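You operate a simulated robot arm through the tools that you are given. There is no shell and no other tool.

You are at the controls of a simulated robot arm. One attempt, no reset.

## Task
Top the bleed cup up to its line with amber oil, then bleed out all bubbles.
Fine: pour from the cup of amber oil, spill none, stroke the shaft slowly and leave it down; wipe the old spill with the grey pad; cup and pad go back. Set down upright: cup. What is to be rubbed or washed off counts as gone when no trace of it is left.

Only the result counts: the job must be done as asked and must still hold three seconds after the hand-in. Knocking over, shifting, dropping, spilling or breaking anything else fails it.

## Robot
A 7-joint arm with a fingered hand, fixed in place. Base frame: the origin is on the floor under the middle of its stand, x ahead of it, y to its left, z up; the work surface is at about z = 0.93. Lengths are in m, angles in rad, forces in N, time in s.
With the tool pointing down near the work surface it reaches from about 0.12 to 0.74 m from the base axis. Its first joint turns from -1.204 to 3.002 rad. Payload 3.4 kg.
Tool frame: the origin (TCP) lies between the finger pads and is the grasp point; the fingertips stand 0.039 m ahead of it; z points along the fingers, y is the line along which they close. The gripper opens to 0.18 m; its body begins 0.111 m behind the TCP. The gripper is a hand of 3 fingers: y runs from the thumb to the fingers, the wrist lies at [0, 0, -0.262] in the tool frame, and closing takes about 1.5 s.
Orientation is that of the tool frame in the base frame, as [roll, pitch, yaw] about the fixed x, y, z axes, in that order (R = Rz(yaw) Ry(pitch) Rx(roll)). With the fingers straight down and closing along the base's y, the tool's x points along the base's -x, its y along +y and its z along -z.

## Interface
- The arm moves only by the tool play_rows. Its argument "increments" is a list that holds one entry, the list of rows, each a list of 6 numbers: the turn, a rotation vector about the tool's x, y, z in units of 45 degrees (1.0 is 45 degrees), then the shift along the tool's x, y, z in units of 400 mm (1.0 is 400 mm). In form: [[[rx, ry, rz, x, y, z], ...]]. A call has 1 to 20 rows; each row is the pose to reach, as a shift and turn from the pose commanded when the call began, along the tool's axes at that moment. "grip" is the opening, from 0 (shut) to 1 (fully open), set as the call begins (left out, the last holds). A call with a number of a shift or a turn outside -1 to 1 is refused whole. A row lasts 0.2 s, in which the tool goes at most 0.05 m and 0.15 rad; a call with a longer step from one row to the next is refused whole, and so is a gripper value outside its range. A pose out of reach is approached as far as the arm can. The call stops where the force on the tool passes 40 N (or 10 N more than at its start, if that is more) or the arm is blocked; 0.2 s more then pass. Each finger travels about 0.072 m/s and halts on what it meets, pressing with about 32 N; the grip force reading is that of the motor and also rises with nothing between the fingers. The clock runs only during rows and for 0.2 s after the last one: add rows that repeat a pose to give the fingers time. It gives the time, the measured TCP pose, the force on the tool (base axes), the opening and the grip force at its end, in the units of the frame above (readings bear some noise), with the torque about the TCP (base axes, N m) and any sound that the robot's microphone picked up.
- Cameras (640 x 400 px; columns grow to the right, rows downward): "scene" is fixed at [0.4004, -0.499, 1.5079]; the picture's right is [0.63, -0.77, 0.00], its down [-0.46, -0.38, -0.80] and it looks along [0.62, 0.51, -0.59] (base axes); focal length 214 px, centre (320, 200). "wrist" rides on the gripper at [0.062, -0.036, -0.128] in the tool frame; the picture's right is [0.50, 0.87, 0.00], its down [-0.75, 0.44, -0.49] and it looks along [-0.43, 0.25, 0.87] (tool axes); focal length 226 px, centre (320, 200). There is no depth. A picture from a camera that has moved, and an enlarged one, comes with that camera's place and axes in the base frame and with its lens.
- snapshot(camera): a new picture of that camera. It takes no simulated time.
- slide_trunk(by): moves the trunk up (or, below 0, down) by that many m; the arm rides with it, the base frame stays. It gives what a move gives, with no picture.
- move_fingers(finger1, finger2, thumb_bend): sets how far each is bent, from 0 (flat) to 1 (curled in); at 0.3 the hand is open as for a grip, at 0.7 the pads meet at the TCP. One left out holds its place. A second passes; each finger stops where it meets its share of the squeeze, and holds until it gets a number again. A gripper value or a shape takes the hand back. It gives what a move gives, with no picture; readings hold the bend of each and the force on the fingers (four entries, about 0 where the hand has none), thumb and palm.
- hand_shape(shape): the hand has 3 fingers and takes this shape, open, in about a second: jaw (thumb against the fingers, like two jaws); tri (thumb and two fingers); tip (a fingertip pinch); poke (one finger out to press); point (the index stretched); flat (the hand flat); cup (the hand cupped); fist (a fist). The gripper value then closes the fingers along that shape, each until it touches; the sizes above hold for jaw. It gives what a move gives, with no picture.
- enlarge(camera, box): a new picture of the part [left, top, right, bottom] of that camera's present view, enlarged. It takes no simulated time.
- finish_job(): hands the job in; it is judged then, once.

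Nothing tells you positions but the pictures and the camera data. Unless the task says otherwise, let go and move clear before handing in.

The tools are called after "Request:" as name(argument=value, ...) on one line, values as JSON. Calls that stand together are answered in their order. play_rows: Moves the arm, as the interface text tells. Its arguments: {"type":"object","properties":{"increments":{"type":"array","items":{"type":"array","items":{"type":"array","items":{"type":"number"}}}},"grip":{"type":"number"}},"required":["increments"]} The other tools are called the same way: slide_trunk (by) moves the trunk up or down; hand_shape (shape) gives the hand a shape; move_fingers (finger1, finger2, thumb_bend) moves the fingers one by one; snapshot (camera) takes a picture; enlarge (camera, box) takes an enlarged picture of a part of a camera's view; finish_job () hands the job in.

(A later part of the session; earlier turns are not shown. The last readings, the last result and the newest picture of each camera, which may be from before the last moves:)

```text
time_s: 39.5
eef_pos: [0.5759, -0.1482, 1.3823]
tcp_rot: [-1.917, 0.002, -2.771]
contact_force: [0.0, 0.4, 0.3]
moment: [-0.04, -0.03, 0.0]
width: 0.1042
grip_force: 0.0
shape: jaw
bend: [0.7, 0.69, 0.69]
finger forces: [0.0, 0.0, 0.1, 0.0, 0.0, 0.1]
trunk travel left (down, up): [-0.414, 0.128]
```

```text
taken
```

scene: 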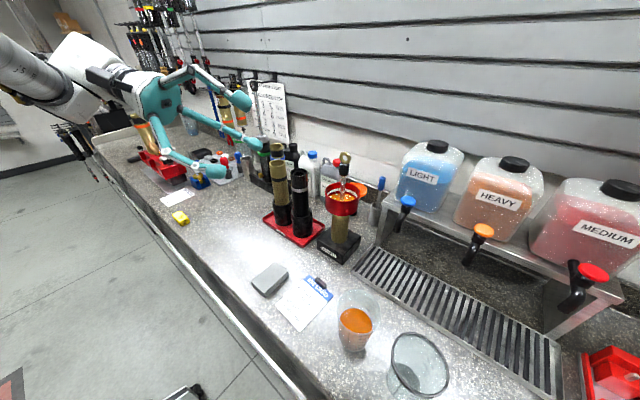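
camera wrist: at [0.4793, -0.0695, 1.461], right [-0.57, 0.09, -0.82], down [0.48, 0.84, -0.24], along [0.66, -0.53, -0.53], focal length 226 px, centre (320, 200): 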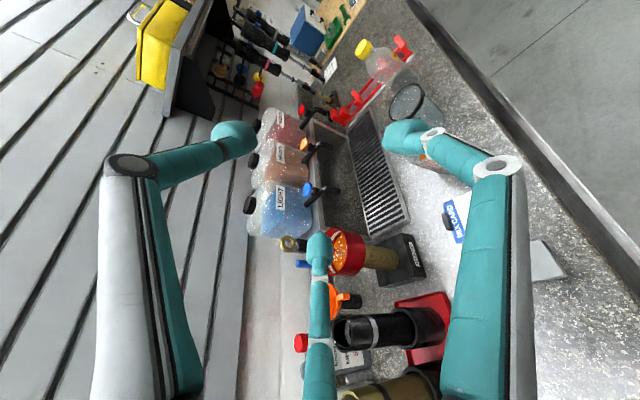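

The hand is now pointing at azimuth -1.2 rad, 20° below level, thumb on top. I'll lay the thumb flat out of the way and set the two fingers part-open, then check the shape.

Request:
move_fingers(finger1=0.4, finger2=0.4, thumb_bend=0.0)

Request:
snapshot(camera="wrist")

Request:
enlarge(camera="scene", box=[60, 20, 280, 190])

```text
time_s: 40.5
eef_pos: [0.5765, -0.1492, 1.3834]
tcp_rot: [-1.917, 0.0, -2.771]
contact_force: [1.1, 1.5, 0.4]
moment: [-0.02, 0.02, -0.02]
width: 0.1724
grip_force: 0.1
shape: fingers
bend: [0.4, 0.4, 0.0]
finger forces: [0.0, 0.0, 0.0, 0.0, 0.0, 0.0]
trunk travel left (down, up): [-0.414, 0.128]
```

```text
taken
camera wrist: at [0.4793, -0.0706, 1.4612], right [-0.57, 0.09, -0.81], down [0.48, 0.84, -0.24], along [0.66, -0.53, -0.53], focal length 226 px, centre (320, 200)
```

wrist: 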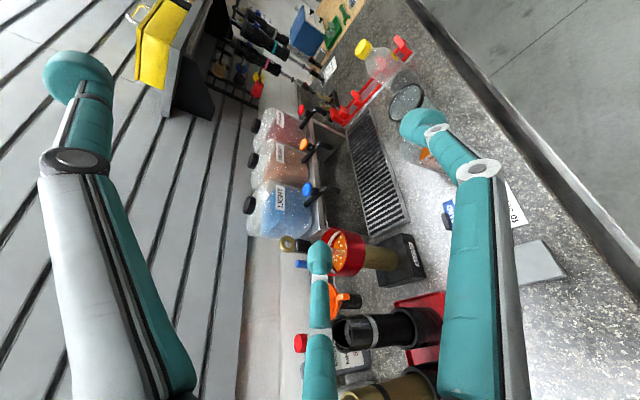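

```text
2.35 times, centred on (170, 105) of scene
camera zoom: at [0.4004, -0.499, 1.5079], right [0.63, -0.77, 0.0], down [-0.46, -0.38, -0.8], along [0.62, 0.51, -0.59], focal length 505 px, centre (673, 424)
```

zoom: 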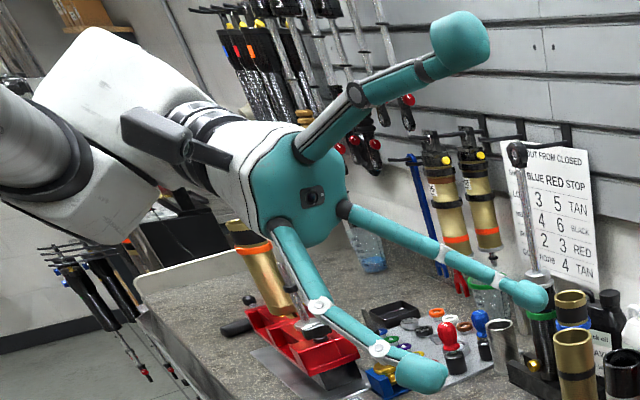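

The thumb is splayed up and the two fingers open below-left and below-right. I'll move to a stand-off point behind the oil cup (around (0.56, -0.27, 1.16)) to measure it closely.

Request:
play_rows(increments=[[[0, 0, 0, 0.0185, 0.054, 0.055], [0, 0, 0, 0.037, 0.1085, 0.11], [0, 0, 0, 0.0555, 0.163, 0.165], [0, 0, 0, 0.074, 0.217, 0.22], [0, 0, 0, 0.0925, 0.271, 0.275], [0, 0, 0, 0.111, 0.3255, 0.33], [0, 0, 0, 0.1295, 0.38, 0.385], [0, 0, 0, 0.148, 0.434, 0.4405]]])

Request:
snapshot(camera="wrist")

Request:
snapshot(camera="scene")

```text
time_s: 42.3
eef_pos: [0.5579, -0.2735, 1.1592]
tcp_rot: [-1.918, 0.0, -2.769]
contact_force: [0.5, -0.1, 0.4]
moment: [0.03, -0.02, 0.02]
width: 0.1728
grip_force: 0.0
shape: fingers
bend: [0.4, 0.4, 0.0]
finger forces: [0.1, 0.0, 0.0, 0.0, 0.0, 0.0]
trunk travel left (down, up): [-0.414, 0.128]
```

```text
taken
camera wrist: at [0.4614, -0.1948, 1.2372], right [-0.57, 0.09, -0.81], down [0.48, 0.84, -0.24], along [0.66, -0.53, -0.53], focal length 226 px, centre (320, 200)
```

wrist: 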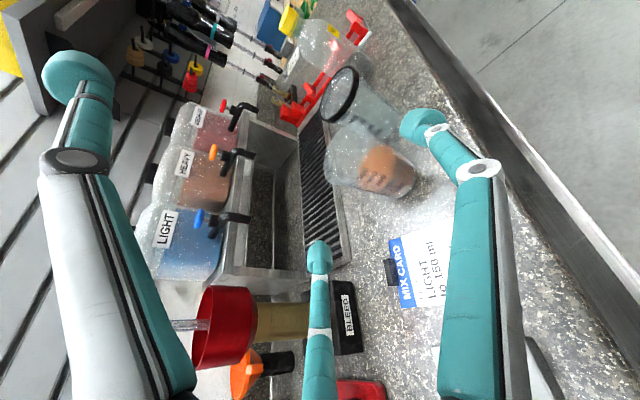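

```text
taken
```

scene: 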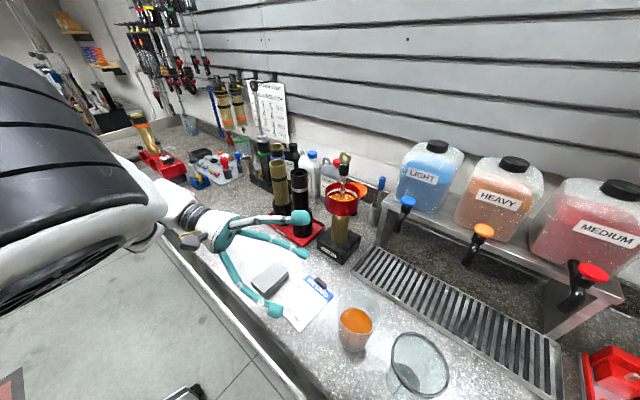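

Request:
enlarge(camera="wrist", box=[300, 60, 440, 220])

Request:
enlarge(camera="scene", box=[320, 270, 460, 400])

```text
2.50 times, centred on (370, 140) of wrist
camera zoom: at [0.4614, -0.1948, 1.2372], right [-0.57, 0.09, -0.81], down [0.48, 0.84, -0.24], along [0.66, -0.53, -0.53], focal length 565 px, centre (195, 350)
```

zoom: 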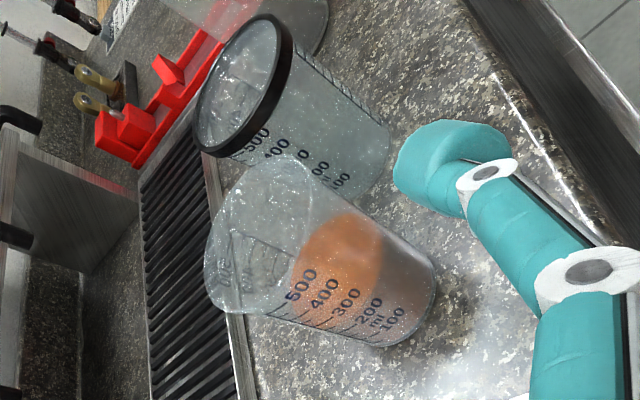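

```text
3.08 times, centred on (390, 335) of scene
camera zoom: at [0.4004, -0.499, 1.5079], right [0.63, -0.77, 0.0], down [-0.46, -0.38, -0.8], along [0.62, 0.51, -0.59], focal length 660 px, centre (105, -215)
```

zoom: 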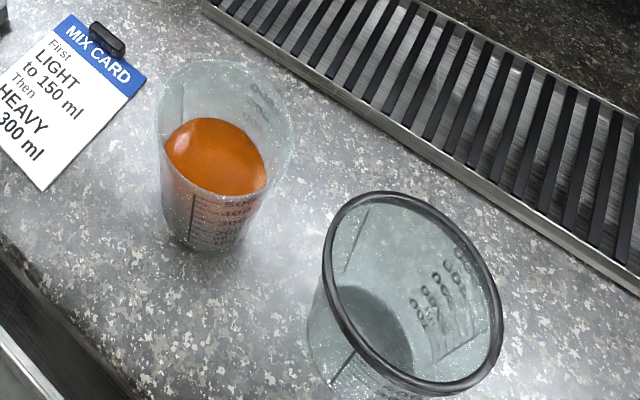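

The oil cup's axis comes out at about (0.623, -0.421), rim z 1.048, radius about 0.041 at mid height; the empty jug sits at (0.615, -0.552). I'll go to the start of a straight approach line and then advance around the cup in small steps.

Request:
play_rows(increments=[[[0, 0, 0, -0.005, 0.055, 0.045], [0, 0, 0, -0.011, 0.11, 0.09], [0, 0, 0, -0.0165, 0.1655, 0.137], [0, 0, 0, -0.0165, 0.1655, 0.2], [0, 0, 0, -0.0165, 0.1655, 0.26], [0, 0, 0, -0.0165, 0.1655, 0.3]]])

Request:
snapshot(camera="wrist")

Request:
enlarge(camera="scene", box=[220, 220, 440, 400])

```text
time_s: 43.7
eef_pos: [0.5994, -0.3521, 1.0572]
tcp_rot: [-1.918, 0.002, -2.769]
contact_force: [0.1, 0.3, -0.1]
moment: [-0.01, -0.02, -0.04]
width: 0.1726
grip_force: 0.1
shape: fingers
bend: [0.4, 0.4, 0.0]
finger forces: [0.1, 0.0, 0.0, 0.0, 0.0, 0.0]
trunk travel left (down, up): [-0.414, 0.128]
```

```text
taken
camera wrist: at [0.5018, -0.2729, 1.1348], right [-0.57, 0.09, -0.81], down [0.48, 0.84, -0.24], along [0.66, -0.53, -0.53], focal length 226 px, centre (320, 200)
```

wrist: 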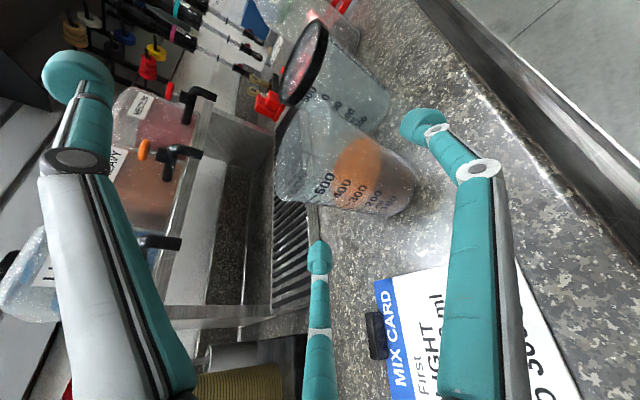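

```text
2.22 times, centred on (330, 310) of scene
camera zoom: at [0.4004, -0.499, 1.5079], right [0.63, -0.77, 0.0], down [-0.46, -0.38, -0.8], along [0.62, 0.51, -0.59], focal length 477 px, centre (298, -44)
```

zoom: 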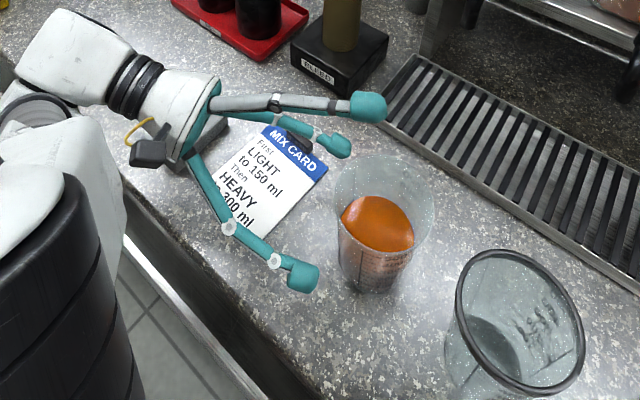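

The cup is centred between the fingers and the approach line is clear. Advancing the last ~7 cm.

Request:
play_rows(increments=[[[0, 0, 0, 0.002, 0, 0.04], [0, 0, 0, 0.004, 0, 0.075], [0, 0, 0, 0.006, 0, 0.11], [0, 0, 0, 0.0065, 0, 0.14], [0, 0, 0, 0.0065, 0, 0.169], [0, 0, 0, 0.0065, 0, 0.169]]])

Request:
snapshot(camera="wrist")

Request:
enlarge(camera="scene", box=[260, 240, 440, 400])

```text
time_s: 45.1
eef_pos: [0.6169, -0.412, 1.0345]
tcp_rot: [-1.917, 0.001, -2.772]
contact_force: [0.8, 0.6, 0.5]
moment: [0.02, 0.0, 0.0]
width: 0.1726
grip_force: 0.1
shape: fingers
bend: [0.4, 0.4, 0.0]
finger forces: [0.1, 0.0, 0.0, 0.0, 0.0, 0.0]
trunk travel left (down, up): [-0.414, 0.128]
```

```text
taken
camera wrist: at [0.5213, -0.3335, 1.1127], right [-0.57, 0.09, -0.81], down [0.48, 0.84, -0.24], along [0.66, -0.53, -0.53], focal length 226 px, centre (320, 200)
```

wrist: 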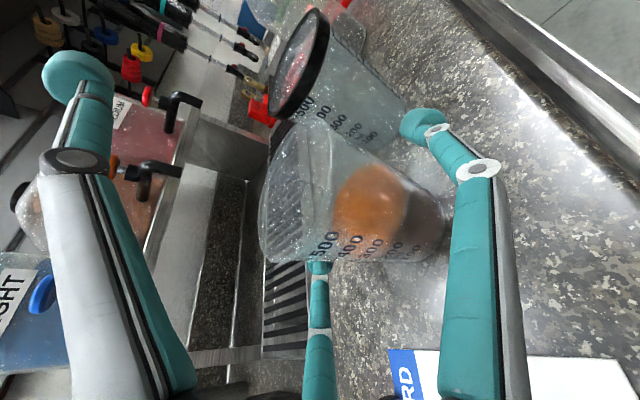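

```text
2.50 times, centred on (350, 320) of scene
camera zoom: at [0.4004, -0.499, 1.5079], right [0.63, -0.77, 0.0], down [-0.46, -0.38, -0.8], along [0.62, 0.51, -0.59], focal length 536 px, centre (245, -100)
```

zoom: 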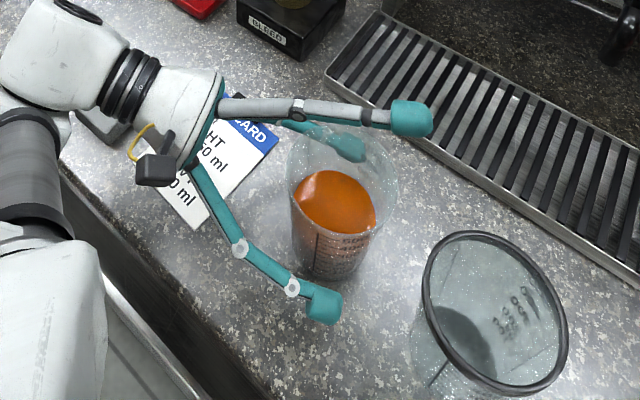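

Both fingers straddle the cup with no contact. Now I close fingers 1 and 2 on it, keeping the thumb flat.

Request:
move_fingers(finger1=0.6, finger2=0.6)

Request:
snapshot(camera="wrist")

Request:
enlarge(camera="scene", box=[260, 240, 440, 400])

```text
time_s: 46.1
eef_pos: [0.6181, -0.4138, 1.035]
tcp_rot: [-1.919, 0.001, -2.772]
contact_force: [0.2, -1.0, -1.9]
moment: [0.03, 0.02, -0.01]
width: 0.1489
grip_force: 7.4
shape: fingers
bend: [0.53, 0.53, 0.0]
finger forces: [7.1, 7.2, 0.0, 0.0, 0.0, 0.0]
trunk travel left (down, up): [-0.414, 0.128]
```

```text
taken
camera wrist: at [0.5215, -0.3336, 1.1126], right [-0.57, 0.09, -0.81], down [0.48, 0.84, -0.24], along [0.66, -0.53, -0.53], focal length 226 px, centre (320, 200)
```

wrist: 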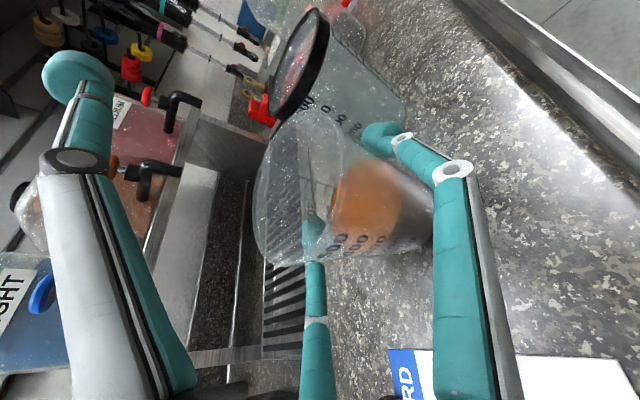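

```text
2.50 times, centred on (350, 320) of scene
camera zoom: at [0.4004, -0.499, 1.5079], right [0.63, -0.77, 0.0], down [-0.46, -0.38, -0.8], along [0.62, 0.51, -0.59], focal length 536 px, centre (245, -100)
```

zoom: 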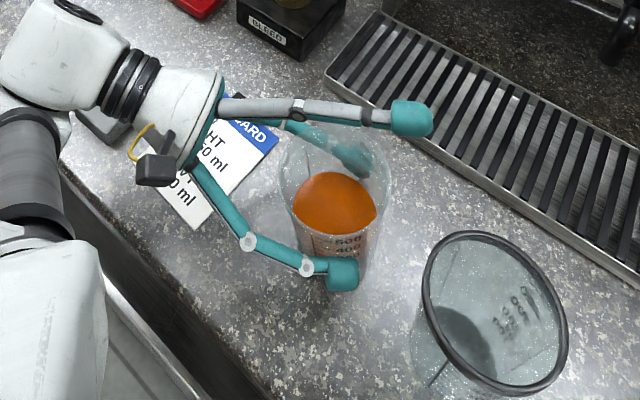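

The fingers hold at about 7 N each and the cup slid a few mm toward the palm. I'll raise the squeeze before lifting.

Request:
move_fingers(finger1=0.75, finger2=0.75)

Request:
snapshot(camera="wrist")

Request:
enlarge(camera="scene", box=[260, 240, 440, 400])

```text
time_s: 47.1
eef_pos: [0.6176, -0.412, 1.0341]
tcp_rot: [-1.918, -0.001, -2.772]
contact_force: [-0.3, 0.1, -2.5]
moment: [0.04, 0.01, -0.01]
width: 0.1426
grip_force: 12.7
shape: fingers
bend: [0.58, 0.54, 0.0]
finger forces: [12.5, 13.3, 0.1, 0.0, 0.0, 0.0]
trunk travel left (down, up): [-0.414, 0.128]
```

```text
taken
camera wrist: at [0.5215, -0.3337, 1.1126], right [-0.57, 0.09, -0.81], down [0.48, 0.84, -0.24], along [0.66, -0.53, -0.53], focal length 226 px, centre (320, 200)
```

wrist: 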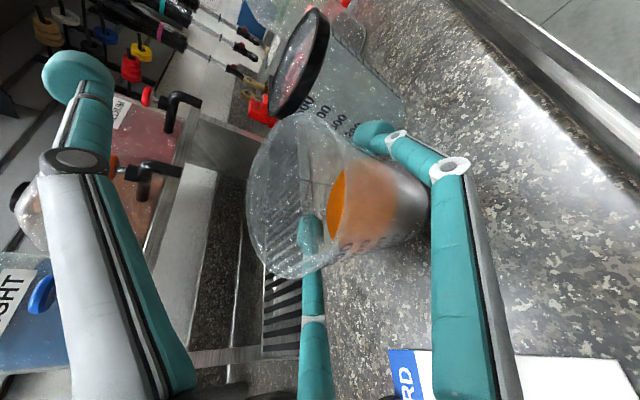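

```text
2.50 times, centred on (350, 320) of scene
camera zoom: at [0.4004, -0.499, 1.5079], right [0.63, -0.77, 0.0], down [-0.46, -0.38, -0.8], along [0.62, 0.51, -0.59], focal length 536 px, centre (245, -100)
```

zoom: 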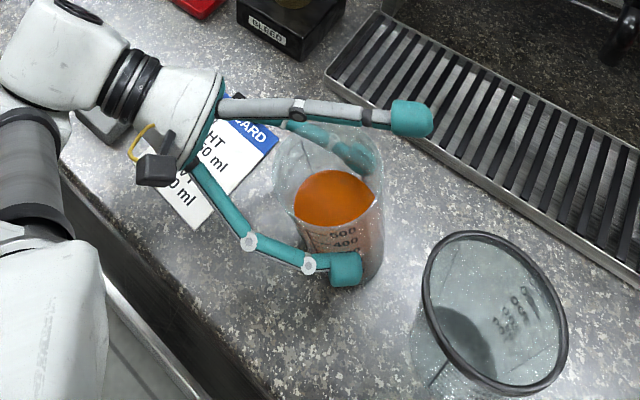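

The harder squeeze is tipping the cup toward the palm, since the tips sit beyond its axis. I'll ease off right away and see it settle upright.

Request:
move_fingers(finger1=0.55, finger2=0.55)

Request:
enlarge(camera="scene", box=[260, 240, 440, 400])

Request:
move_fingers(finger1=0.48, finger2=0.48)

Request:
snapshot(camera="wrist")

Request:
enlarge(camera="scene", box=[260, 240, 440, 400])

```text
time_s: 48.1
eef_pos: [0.6177, -0.4119, 1.0353]
tcp_rot: [-1.919, -0.001, -2.772]
contact_force: [-0.6, 0.0, -1.2]
moment: [0.03, -0.01, -0.04]
width: 0.1522
grip_force: 3.6
shape: fingers
bend: [0.52, 0.52, 0.0]
finger forces: [3.7, 3.8, 0.0, 0.1, 0.0, 0.0]
trunk travel left (down, up): [-0.414, 0.128]
```

```text
2.50 times, centred on (350, 320) of scene
camera zoom: at [0.4004, -0.499, 1.5079], right [0.63, -0.77, 0.0], down [-0.46, -0.38, -0.8], along [0.62, 0.51, -0.59], focal length 536 px, centre (245, -100)
```

zoom: 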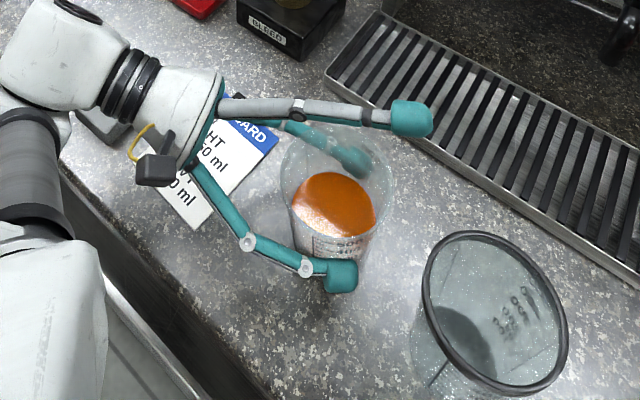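

```text
time_s: 49.1
eef_pos: [0.6181, -0.4112, 1.0346]
tcp_rot: [-1.918, -0.001, -2.773]
contact_force: [0.7, -0.1, 0.1]
moment: [0.02, -0.01, 0.04]
width: 0.1592
grip_force: 0.0
shape: fingers
bend: [0.48, 0.48, 0.0]
finger forces: [0.0, 0.0, 0.0, 0.0, 0.1, 0.0]
trunk travel left (down, up): [-0.414, 0.128]
```

```text
taken
camera wrist: at [0.5214, -0.3335, 1.1127], right [-0.57, 0.09, -0.81], down [0.48, 0.84, -0.24], along [0.66, -0.53, -0.53], focal length 226 px, centre (320, 200)
```

wrist: 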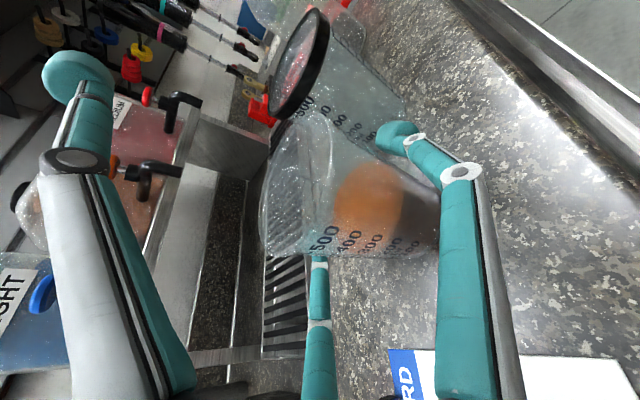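

```text
2.50 times, centred on (350, 320) of scene
camera zoom: at [0.4004, -0.499, 1.5079], right [0.63, -0.77, 0.0], down [-0.46, -0.38, -0.8], along [0.62, 0.51, -0.59], focal length 536 px, centre (245, -100)
```

zoom: 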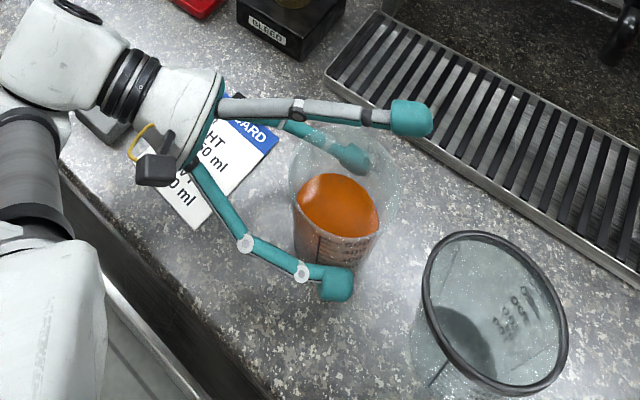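

The cup stood back upright, untouched. The fingertip contact line is about 2 cm beyond the cup's axis, so I'll open slightly, back the hand off 2 cm, raise it 1.2 cm and pinch again right at the axis.

Request:
move_fingers(finger1=0.42, finger2=0.42)

Request:
play_rows(increments=[[[0, 0, 0, 0, -0.004, -0.02], [0, 0, 0, 0, -0.008, -0.04], [0, 0, 0, 0, -0.011, -0.057], [0, 0, 0, 0, -0.011, -0.057]]])

Request:
move_fingers(finger1=0.53, finger2=0.53)

Request:
snapshot(camera="wrist")

Request:
enlarge(camera="scene", box=[260, 240, 440, 400])

```text
time_s: 50.1
eef_pos: [0.6188, -0.4128, 1.0357]
tcp_rot: [-1.918, 0.0, -2.771]
contact_force: [-0.3, 0.0, 0.1]
moment: [0.01, 0.02, 0.03]
width: 0.169
grip_force: 0.0
shape: fingers
bend: [0.42, 0.42, 0.0]
finger forces: [0.0, 0.0, 0.0, 0.1, 0.1, 0.0]
trunk travel left (down, up): [-0.414, 0.128]
```

```text
time_s: 51.1
eef_pos: [0.6112, -0.3942, 1.0464]
tcp_rot: [-1.92, -0.001, -2.771]
contact_force: [-0.6, 0.4, 0.5]
moment: [0.04, 0.01, -0.04]
width: 0.1694
grip_force: 0.0
shape: fingers
bend: [0.42, 0.42, 0.0]
finger forces: [0.0, 0.0, 0.0, 0.0, 0.0, 0.0]
trunk travel left (down, up): [-0.414, 0.128]
```

```text
time_s: 52.1
eef_pos: [0.6114, -0.3939, 1.0447]
tcp_rot: [-1.918, -0.001, -2.771]
contact_force: [-0.2, 0.2, -0.7]
moment: [0.05, 0.01, -0.04]
width: 0.1567
grip_force: 2.5
shape: fingers
bend: [0.49, 0.49, 0.0]
finger forces: [3.1, 3.1, 0.0, 0.1, 0.0, 0.0]
trunk travel left (down, up): [-0.414, 0.128]
```

```text
taken
camera wrist: at [0.5145, -0.3152, 1.1238], right [-0.57, 0.09, -0.81], down [0.48, 0.84, -0.24], along [0.66, -0.53, -0.53], focal length 226 px, centre (320, 200)
```

wrist: 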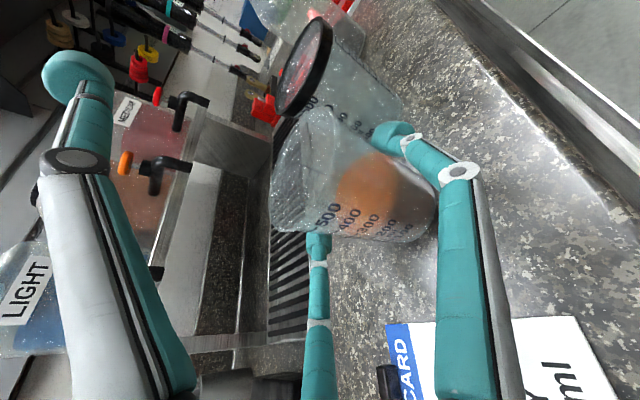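

```text
2.50 times, centred on (350, 320) of scene
camera zoom: at [0.4004, -0.499, 1.5079], right [0.63, -0.77, 0.0], down [-0.46, -0.38, -0.8], along [0.62, 0.51, -0.59], focal length 536 px, centre (245, -100)
```

zoom: 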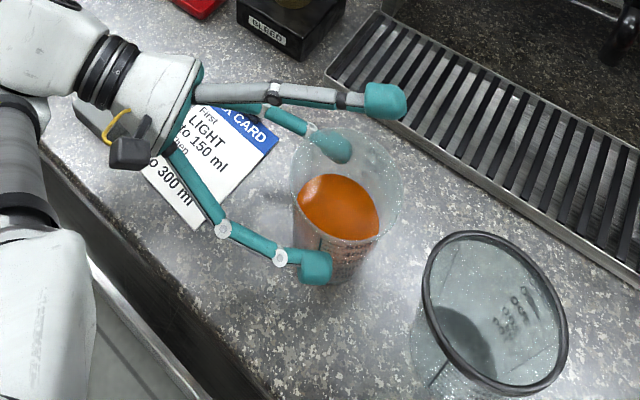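

Contact is symmetric at about 3 N and the cup hasn't moved. I'll increase the squeeze in steps and watch for any tipping.

Request:
move_fingers(finger1=0.6, finger2=0.6)

Request:
enlarge(camera="scene", box=[260, 240, 440, 400])

Request:
snapshot(camera="wrist")

```text
time_s: 53.1
eef_pos: [0.6109, -0.3946, 1.0448]
tcp_rot: [-1.919, 0.002, -2.772]
contact_force: [0.7, 0.5, -2.1]
moment: [0.06, 0.05, 0.01]
width: 0.1517
grip_force: 8.4
shape: fingers
bend: [0.51, 0.51, 0.0]
finger forces: [8.4, 8.4, 0.0, 0.0, 0.0, 0.0]
trunk travel left (down, up): [-0.414, 0.128]
```

```text
2.50 times, centred on (350, 320) of scene
camera zoom: at [0.4004, -0.499, 1.5079], right [0.63, -0.77, 0.0], down [-0.46, -0.38, -0.8], along [0.62, 0.51, -0.59], focal length 536 px, centre (245, -100)
```

zoom: 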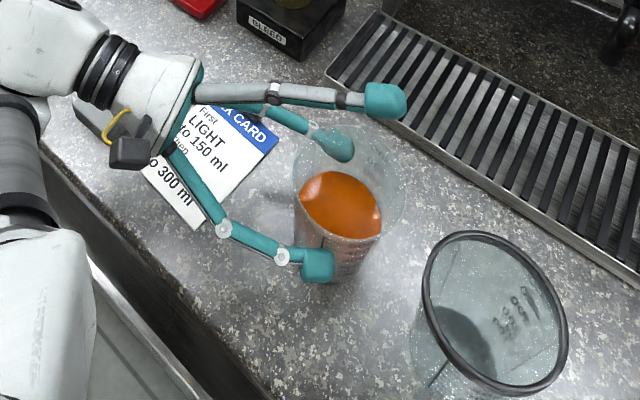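

```text
taken
camera wrist: at [0.5145, -0.3152, 1.1239], right [-0.57, 0.09, -0.81], down [0.48, 0.84, -0.24], along [0.66, -0.53, -0.53], focal length 226 px, centre (320, 200)
```

wrist: 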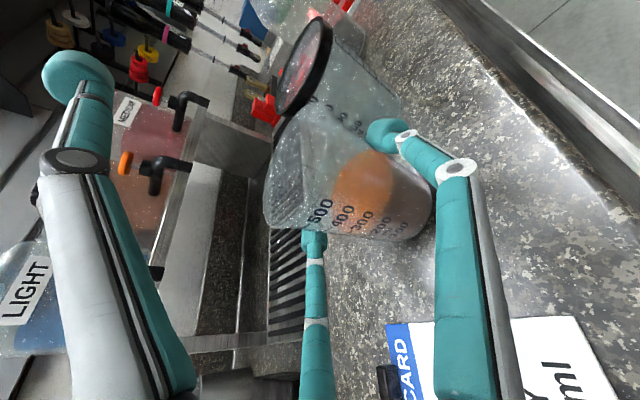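

The tips are now a few mm behind the axis (the cup leans slightly away). I'll ease off, advance 7 mm and pinch again.

Request:
move_fingers(finger1=0.42, finger2=0.42)

Request:
play_rows(increments=[[[0, 0, 0, 0, -0.003, 0.008], [0, 0, 0, 0, -0.006, 0.0165], [0, 0, 0, 0, -0.006, 0.0165]]])

Request:
move_fingers(finger1=0.6, finger2=0.6)

Request:
enlarge(camera="scene", box=[260, 240, 440, 400])

Request:
snapshot(camera="wrist")

```text
time_s: 54.1
eef_pos: [0.612, -0.3942, 1.0455]
tcp_rot: [-1.918, 0.0, -2.771]
contact_force: [0.4, 0.0, 0.5]
moment: [0.02, 0.02, 0.0]
width: 0.1694
grip_force: 0.0
shape: fingers
bend: [0.42, 0.42, 0.0]
finger forces: [0.0, 0.0, 0.0, 0.1, 0.0, 0.0]
trunk travel left (down, up): [-0.414, 0.128]
```

```text
time_s: 54.9
eef_pos: [0.6137, -0.4011, 1.0458]
tcp_rot: [-1.919, 0.002, -2.772]
contact_force: [-0.1, -0.2, -1.0]
moment: [0.0, 0.0, -0.02]
width: 0.1695
grip_force: 0.1
shape: fingers
bend: [0.42, 0.42, 0.0]
finger forces: [0.0, 0.0, 0.1, 0.0, 0.0, 0.1]
trunk travel left (down, up): [-0.414, 0.128]
```

```text
time_s: 55.9
eef_pos: [0.6137, -0.4017, 1.0453]
tcp_rot: [-1.918, 0.0, -2.773]
contact_force: [-0.1, -0.2, -2.6]
moment: [0.0, 0.02, 0.0]
width: 0.1513
grip_force: 9.1
shape: fingers
bend: [0.51, 0.51, 0.0]
finger forces: [8.4, 8.5, 0.1, 0.1, 0.0, 0.0]
trunk travel left (down, up): [-0.414, 0.128]
```

```text
2.50 times, centred on (350, 320) of scene
camera zoom: at [0.4004, -0.499, 1.5079], right [0.63, -0.77, 0.0], down [-0.46, -0.38, -0.8], along [0.62, 0.51, -0.59], focal length 536 px, centre (245, -100)
```

zoom: 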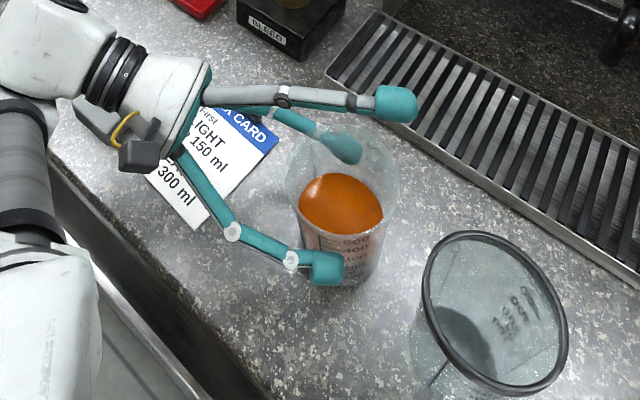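

```text
taken
camera wrist: at [0.5172, -0.3221, 1.1239], right [-0.57, 0.09, -0.81], down [0.48, 0.84, -0.24], along [0.66, -0.53, -0.53], focal length 226 px, centre (320, 200)
```

wrist: 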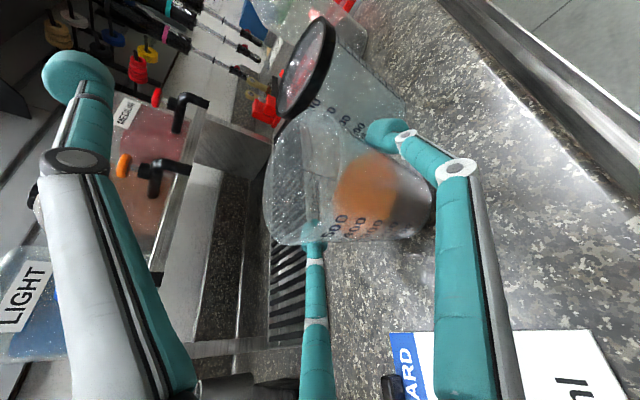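

Looks close to upright now. I'll add squeeze and lift just 2 cm to see how it hangs.

Request:
move_fingers(finger1=0.68, finger2=0.68)

Request:
enlarge(camera="scene", box=[260, 240, 440, 400])

Request:
snapshot(camera="wrist")

```text
time_s: 56.9
eef_pos: [0.6149, -0.4015, 1.0454]
tcp_rot: [-1.919, -0.001, -2.771]
contact_force: [0.1, -0.7, -2.6]
moment: [0.08, 0.03, 0.04]
width: 0.1488
grip_force: 12.0
shape: fingers
bend: [0.51, 0.52, 0.0]
finger forces: [11.7, 11.9, 0.0, 0.0, 0.0, 0.1]
trunk travel left (down, up): [-0.414, 0.128]
```

```text
2.50 times, centred on (350, 320) of scene
camera zoom: at [0.4004, -0.499, 1.5079], right [0.63, -0.77, 0.0], down [-0.46, -0.38, -0.8], along [0.62, 0.51, -0.59], focal length 536 px, centre (245, -100)
```

zoom: 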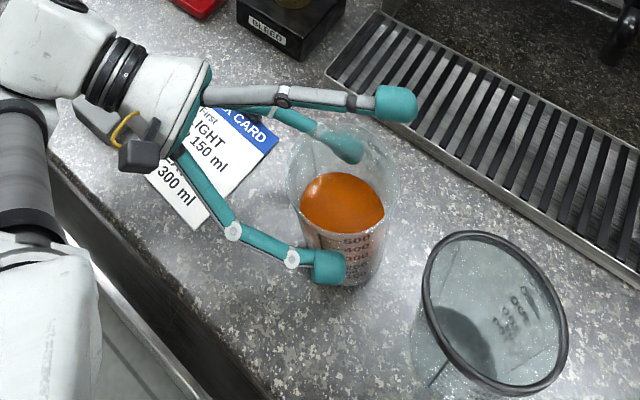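

```text
taken
camera wrist: at [0.5172, -0.3221, 1.1239], right [-0.57, 0.09, -0.81], down [0.48, 0.84, -0.24], along [0.66, -0.53, -0.53], focal length 226 px, centre (320, 200)
```

wrist: 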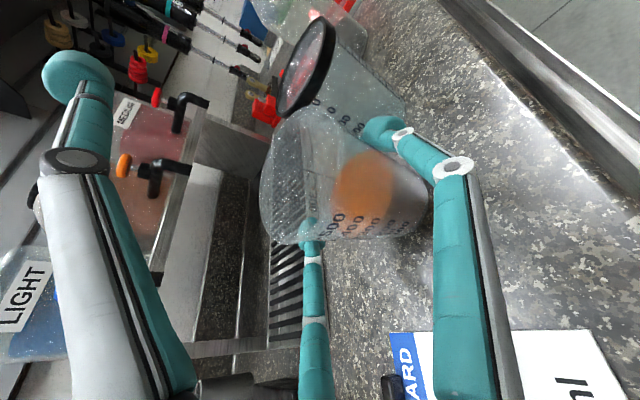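

The cup still looks upright at 12 N. Lifting 2 cm.

Request:
play_rows(increments=[[[0, 0, 0, 0, -0.012, -0.0043], [0, 0, 0, 0, -0.024, -0.0085], [0, 0, 0, 0, -0.036, -0.0128], [0, 0, 0, 0, -0.047, -0.017], [0, 0, 0, 0, -0.047, -0.017]]])

Request:
enlarge(camera="scene", box=[260, 240, 440, 400])

Request:
snapshot(camera="wrist")

```text
time_s: 58.1
eef_pos: [0.6142, -0.4012, 1.0651]
tcp_rot: [-1.917, 0.0, -2.771]
contact_force: [-0.3, 0.4, -2.9]
moment: [0.07, 0.06, 0.02]
width: 0.1489
grip_force: 12.0
shape: fingers
bend: [0.51, 0.52, 0.0]
finger forces: [11.8, 11.9, 0.0, 0.1, 0.0, 0.1]
trunk travel left (down, up): [-0.414, 0.128]
```

```text
2.50 times, centred on (350, 320) of scene
camera zoom: at [0.4004, -0.499, 1.5079], right [0.63, -0.77, 0.0], down [-0.46, -0.38, -0.8], along [0.62, 0.51, -0.59], focal length 536 px, centre (245, -100)
```

zoom: 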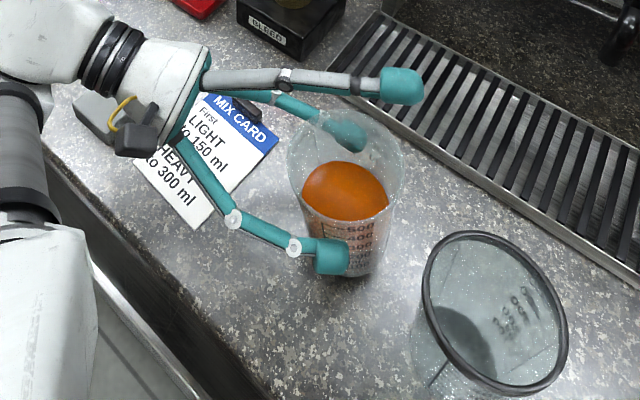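

```text
taken
camera wrist: at [0.5179, -0.322, 1.1439], right [-0.57, 0.09, -0.81], down [0.48, 0.84, -0.24], along [0.66, -0.53, -0.53], focal length 226 px, centre (320, 200)
```

wrist: 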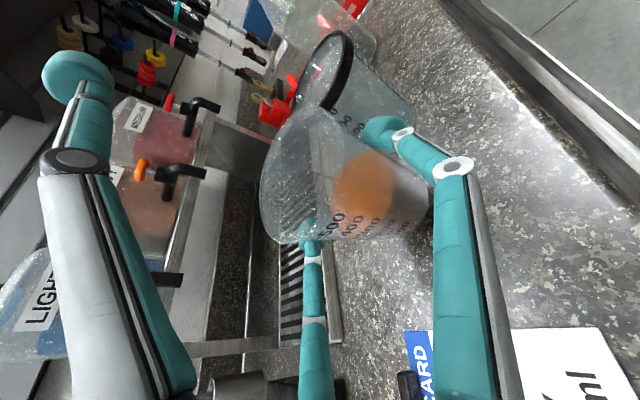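

The cup lifted cleanly and hangs upright with about 2.9 N weight. I'll zoom in to measure the cup's pose in the hand.

Request:
enlarge(camera="wrist", box=[240, 90, 450, 260])

Request:
enlarge(camera="scene", box=[340, 275, 430, 355])

```text
2.35 times, centred on (345, 175) of wrist
camera zoom: at [0.5179, -0.322, 1.1439], right [-0.57, 0.09, -0.81], down [0.48, 0.84, -0.24], along [0.66, -0.53, -0.53], focal length 532 px, centre (261, 259)
```

zoom: 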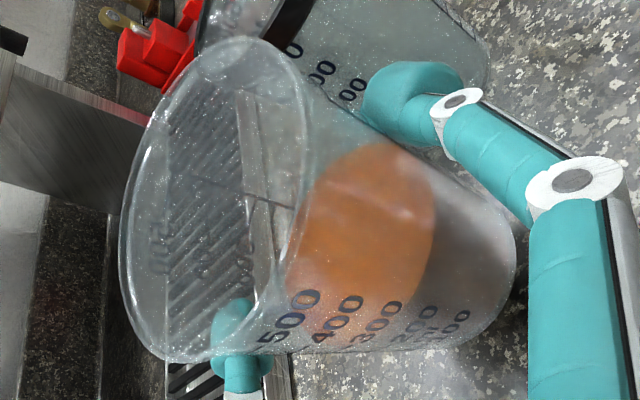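

```text
5.00 times, centred on (385, 315) of scene
camera zoom: at [0.4004, -0.499, 1.5079], right [0.63, -0.77, 0.0], down [-0.46, -0.38, -0.8], along [0.62, 0.51, -0.59], focal length 1072 px, centre (-5, -375)
```

zoom: 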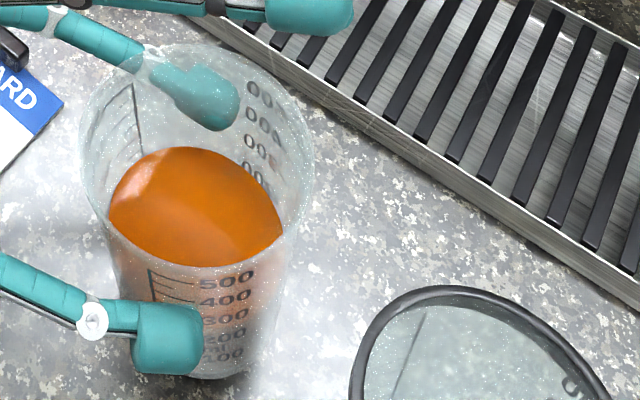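

By comparing silhouettes, the cup leans about 8–10° with its top toward the palm. I'll raise it a bit more and pitch the hand down 9° to see whether the cup comes vertical with the hand.

Request:
play_rows(increments=[[[0, 0, 0, 0, -0.025, -0.009], [0, 0, 0, 0, -0.05, -0.018], [0, 0, 0, 0, -0.075, -0.027], [0, 0, 0, 0, -0.1, -0.036], [0, 0, 0, 0, -0.12, -0.0433], [0, 0, 0, 0, -0.12, -0.0433]]])

Request:
play_rows(increments=[[[-0.05, 0, 0, 0, 0, 0], [-0.1, 0, 0, 0, 0, 0], [-0.15, 0, 0, 0, 0, 0], [-0.2, 0, 0, 0, 0, 0], [-0.2, 0, 0, 0, 0, 0]]])

Request:
enlarge(camera="wrist", box=[240, 90, 450, 260])

Request:
enlarge(camera="scene", box=[340, 265, 430, 345])

```text
time_s: 59.5
eef_pos: [0.6156, -0.4023, 1.1171]
tcp_rot: [-1.917, 0.001, -2.771]
contact_force: [0.0, 0.6, -2.3]
moment: [0.06, 0.0, -0.02]
width: 0.149
grip_force: 11.7
shape: fingers
bend: [0.51, 0.52, 0.0]
finger forces: [11.7, 11.9, 0.1, 0.1, 0.0, 0.1]
trunk travel left (down, up): [-0.414, 0.128]
```

```text
time_s: 60.7
eef_pos: [0.6152, -0.4008, 1.1171]
tcp_rot: [-2.073, -0.002, -2.77]
contact_force: [-0.6, -0.6, -2.3]
moment: [0.04, 0.0, -0.03]
width: 0.1489
grip_force: 12.0
shape: fingers
bend: [0.51, 0.52, 0.0]
finger forces: [11.8, 11.8, 0.0, 0.0, 0.1, 0.1]
trunk travel left (down, up): [-0.414, 0.128]
```

```text
2.35 times, centred on (345, 175) of wrist
camera zoom: at [0.5225, -0.3346, 1.2105], right [-0.62, 0.21, -0.76], down [0.47, 0.87, -0.14], along [0.63, -0.44, -0.64], focal length 532 px, centre (261, 259)
```

zoom: 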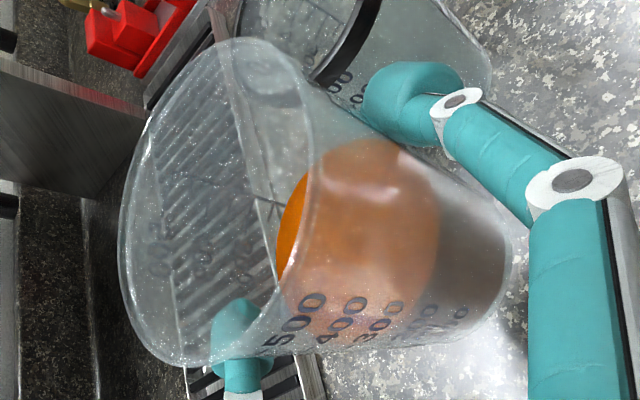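

```text
5.00 times, centred on (385, 305) of scene
camera zoom: at [0.4004, -0.499, 1.5079], right [0.63, -0.77, 0.0], down [-0.46, -0.38, -0.8], along [0.62, 0.51, -0.59], focal length 1072 px, centre (-5, -325)
```

zoom: 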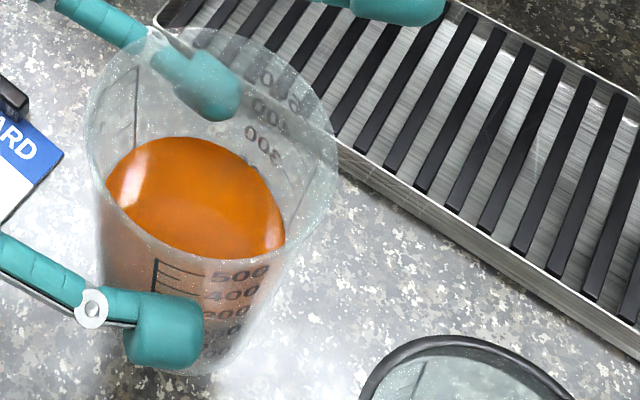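

The hand and cup moved as one, and the cup is now vertical with the rim center at about (0.623, -0.422, 1.122). I'll raise it to z≈1.28 and swing it slowly to a pre-pour spot right of the bleed cup.

Request:
play_rows(increments=[[[0, 0, 0, 0, -0.03, -0.0165], [0, 0, 0, 0, -0.065, -0.036], [0, 0, 0, 0, -0.105, -0.058], [0, 0, 0, 0, -0.15, -0.082], [0, 0, 0, 0, -0.2, -0.11], [0, 0, 0, 0, -0.25, -0.137], [0, 0, 0, 0, -0.3, -0.165], [0, 0, 0, 0, -0.335, -0.184], [0, 0, 0, 0, -0.357, -0.196]]])

Request:
play_rows(increments=[[[0, -0.05, -0.027, -0.0145, 0.002, -0.0034], [0, -0.12, -0.066, -0.035, 0.0045, -0.008], [0, -0.21, -0.115, -0.061, 0.008, -0.0143], [0, -0.3, -0.165, -0.087, 0.011, -0.0204], [0, -0.4, -0.22, -0.116, 0.015, -0.0272], [0, -0.5, -0.274, -0.145, 0.0186, -0.034], [0, -0.6, -0.329, -0.174, 0.0224, -0.041], [0, -0.7, -0.384, -0.203, 0.026, -0.0477], [0, -0.8, -0.439, -0.232, 0.03, -0.0545], [0, -0.88, -0.483, -0.2555, 0.033, -0.06], [0, -0.95, -0.521, -0.2755, 0.0354, -0.0647], [0, -0.993, -0.545, -0.288, 0.037, -0.0676]]])

Request:
snapshot(camera="wrist")

Request:
snapshot(camera="scene")

```text
time_s: 62.7
eef_pos: [0.615, -0.4005, 1.2802]
tcp_rot: [-2.075, -0.001, -2.769]
contact_force: [-0.1, 0.1, -3.2]
moment: [0.04, 0.03, -0.01]
width: 0.149
grip_force: 11.3
shape: fingers
bend: [0.51, 0.52, 0.0]
finger forces: [11.6, 11.6, 0.0, 0.0, 0.0, 0.0]
trunk travel left (down, up): [-0.414, 0.128]
```

```text
time_s: 65.3
eef_pos: [0.7104, -0.331, 1.2804]
tcp_rot: [-2.072, 0.004, -1.88]
contact_force: [-1.0, 0.4, -2.5]
moment: [0.03, 0.02, 0.01]
width: 0.149
grip_force: 11.9
shape: fingers
bend: [0.51, 0.52, 0.0]
finger forces: [11.7, 11.7, 0.0, 0.0, 0.0, 0.0]
trunk travel left (down, up): [-0.414, 0.128]
```

```text
taken
camera wrist: at [0.6021, -0.3611, 1.3739], right [-0.55, -0.35, -0.76], down [-0.38, 0.91, -0.14], along [0.74, 0.21, -0.63], focal length 226 px, centre (320, 200)
```

wrist: 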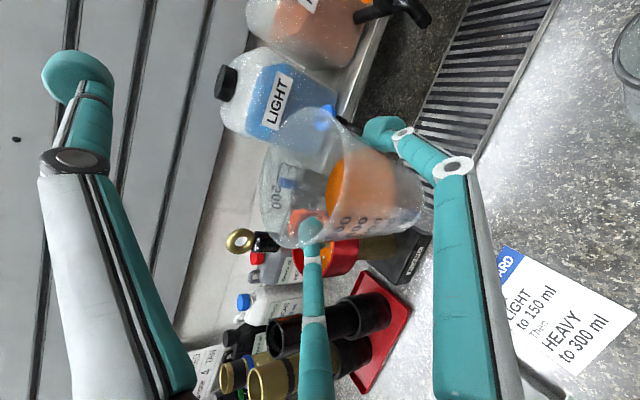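

```text
taken
```

scene: 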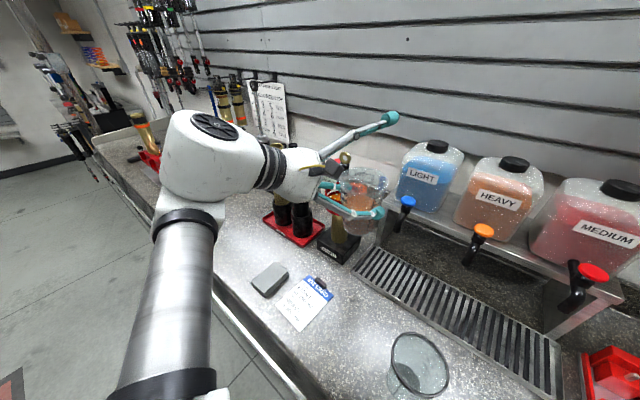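

I'm at the pre-pour spot; the ring is confirmed at about (0.83, -0.229, 1.271). Next I roll the cup 30° to the left here (below the point where oil reaches the lip) and check.

Request:
play_rows(increments=[[[0, 0.03, -0.055, 0, 0, 0], [0, 0.07, -0.128, 0, 0, 0], [0, 0.115, -0.21, 0, 0, 0], [0, 0.16, -0.292, 0, 0, 0], [0, 0.205, -0.374, 0, 0, 0], [0, 0.25, -0.456, 0, 0, 0], [0, 0.29, -0.528, 0, 0, 0], [0, 0.321, -0.585, 0, 0, 0], [0, 0.321, -0.585, 0, 0, 0]]])

Request:
snapshot(camera="wrist")

Request:
enlarge(camera="scene", box=[280, 100, 440, 270])

```text
time_s: 67.3
eef_pos: [0.7092, -0.3296, 1.2802]
tcp_rot: [-2.073, -0.522, -1.882]
contact_force: [0.6, 0.7, -2.2]
moment: [0.03, 0.06, -0.03]
width: 0.1484
grip_force: 11.5
shape: fingers
bend: [0.51, 0.52, 0.0]
finger forces: [11.0, 12.0, 0.1, 0.0, 0.1, 0.1]
trunk travel left (down, up): [-0.414, 0.128]
```

```text
taken
camera wrist: at [0.6185, -0.3081, 1.3928], right [-0.65, -0.65, -0.41], down [-0.43, 0.75, -0.5], along [0.63, -0.15, -0.76], focal length 226 px, centre (320, 200)
```

wrist: 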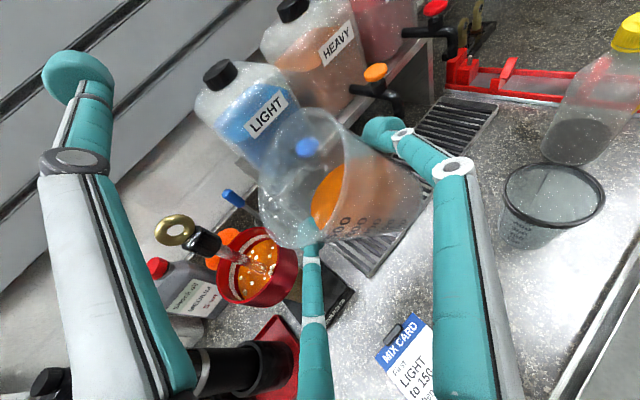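

```text
2.35 times, centred on (360, 185) of scene
camera zoom: at [0.4004, -0.499, 1.5079], right [0.63, -0.77, 0.0], down [-0.46, -0.38, -0.8], along [0.62, 0.51, -0.59], focal length 505 px, centre (226, 235)
```

zoom: 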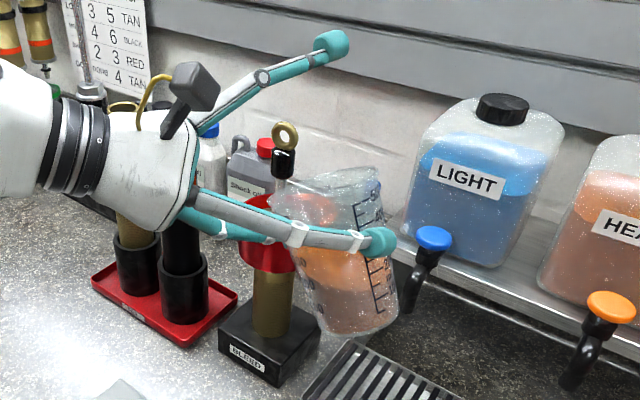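

The tilt went well and the wrist camera looks straight into the bleed cup. I'll zoom on it to read the oil level and line.

Request:
enlarge(camera="wrist", box=[150, 200, 310, 320])

Request:
enlarge(camera="wrist", box=[240, 90, 450, 260])

```text
3.33 times, centred on (230, 260) of wrist
camera zoom: at [0.6185, -0.3081, 1.3928], right [-0.65, -0.65, -0.41], down [-0.43, 0.75, -0.5], along [0.63, -0.15, -0.76], focal length 754 px, centre (620, 0)
```

zoom: 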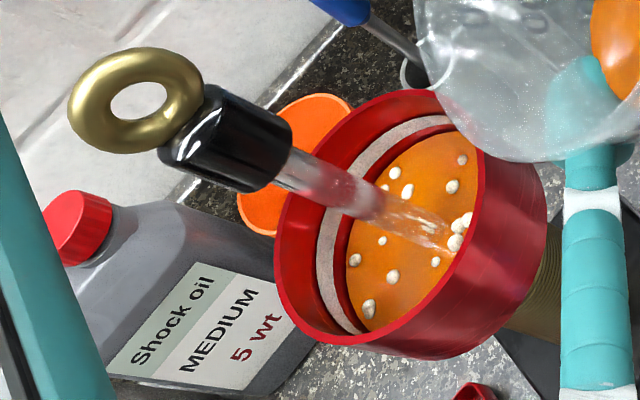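

```text
2.35 times, centred on (345, 175) of wrist
camera zoom: at [0.6185, -0.3081, 1.3928], right [-0.65, -0.65, -0.41], down [-0.43, 0.75, -0.5], along [0.63, -0.15, -0.76], focal length 532 px, centre (261, 259)
```

zoom: 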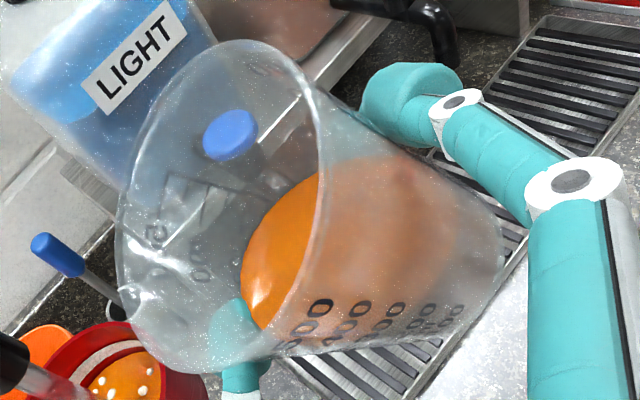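

The white band in the bleed cup sits just above the present oil with a thin red strip between, so only a little oil is needed. I'll slide the tilted cup in until its lip is over the open part of the bleed cup, beside the shaft.

Request:
play_rows(increments=[[[0, 0, 0, -0.017, -0.009, 0.006], [0, 0, 0, -0.04, -0.022, 0.0147], [0, 0, 0, -0.065, -0.035, 0.024], [0, 0, 0, -0.09, -0.049, 0.033], [0, 0, 0, -0.11, -0.0596, 0.04], [0, 0, 0, -0.125, -0.0677, 0.0458], [0, 0, 0, -0.125, -0.0677, 0.0458]]])

Request:
snapshot(camera="wrist")

Request:
enlarge(camera="scene", box=[280, 100, 440, 270])

```text
time_s: 68.9
eef_pos: [0.7548, -0.29, 1.2671]
tcp_rot: [-2.073, -0.522, -1.881]
contact_force: [-0.4, 0.0, -2.4]
moment: [0.09, 0.06, -0.01]
width: 0.1482
grip_force: 11.8
shape: fingers
bend: [0.51, 0.52, 0.0]
finger forces: [11.2, 12.1, 0.1, 0.0, 0.0, 0.0]
trunk travel left (down, up): [-0.414, 0.128]
```

```text
taken
camera wrist: at [0.6628, -0.2684, 1.3803], right [-0.65, -0.65, -0.41], down [-0.43, 0.75, -0.5], along [0.63, -0.15, -0.76], focal length 226 px, centre (320, 200)
```

wrist: 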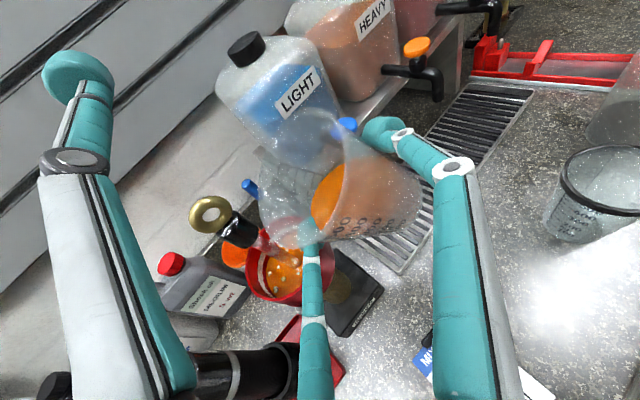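

```text
2.35 times, centred on (360, 185) of scene
camera zoom: at [0.4004, -0.499, 1.5079], right [0.63, -0.77, 0.0], down [-0.46, -0.38, -0.8], along [0.62, 0.51, -0.59], focal length 505 px, centre (226, 235)
```

zoom: 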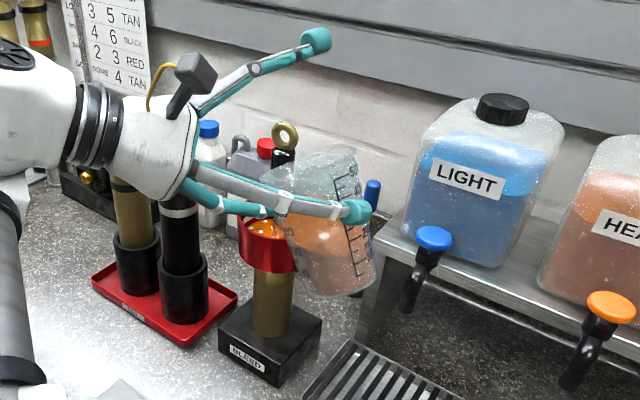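

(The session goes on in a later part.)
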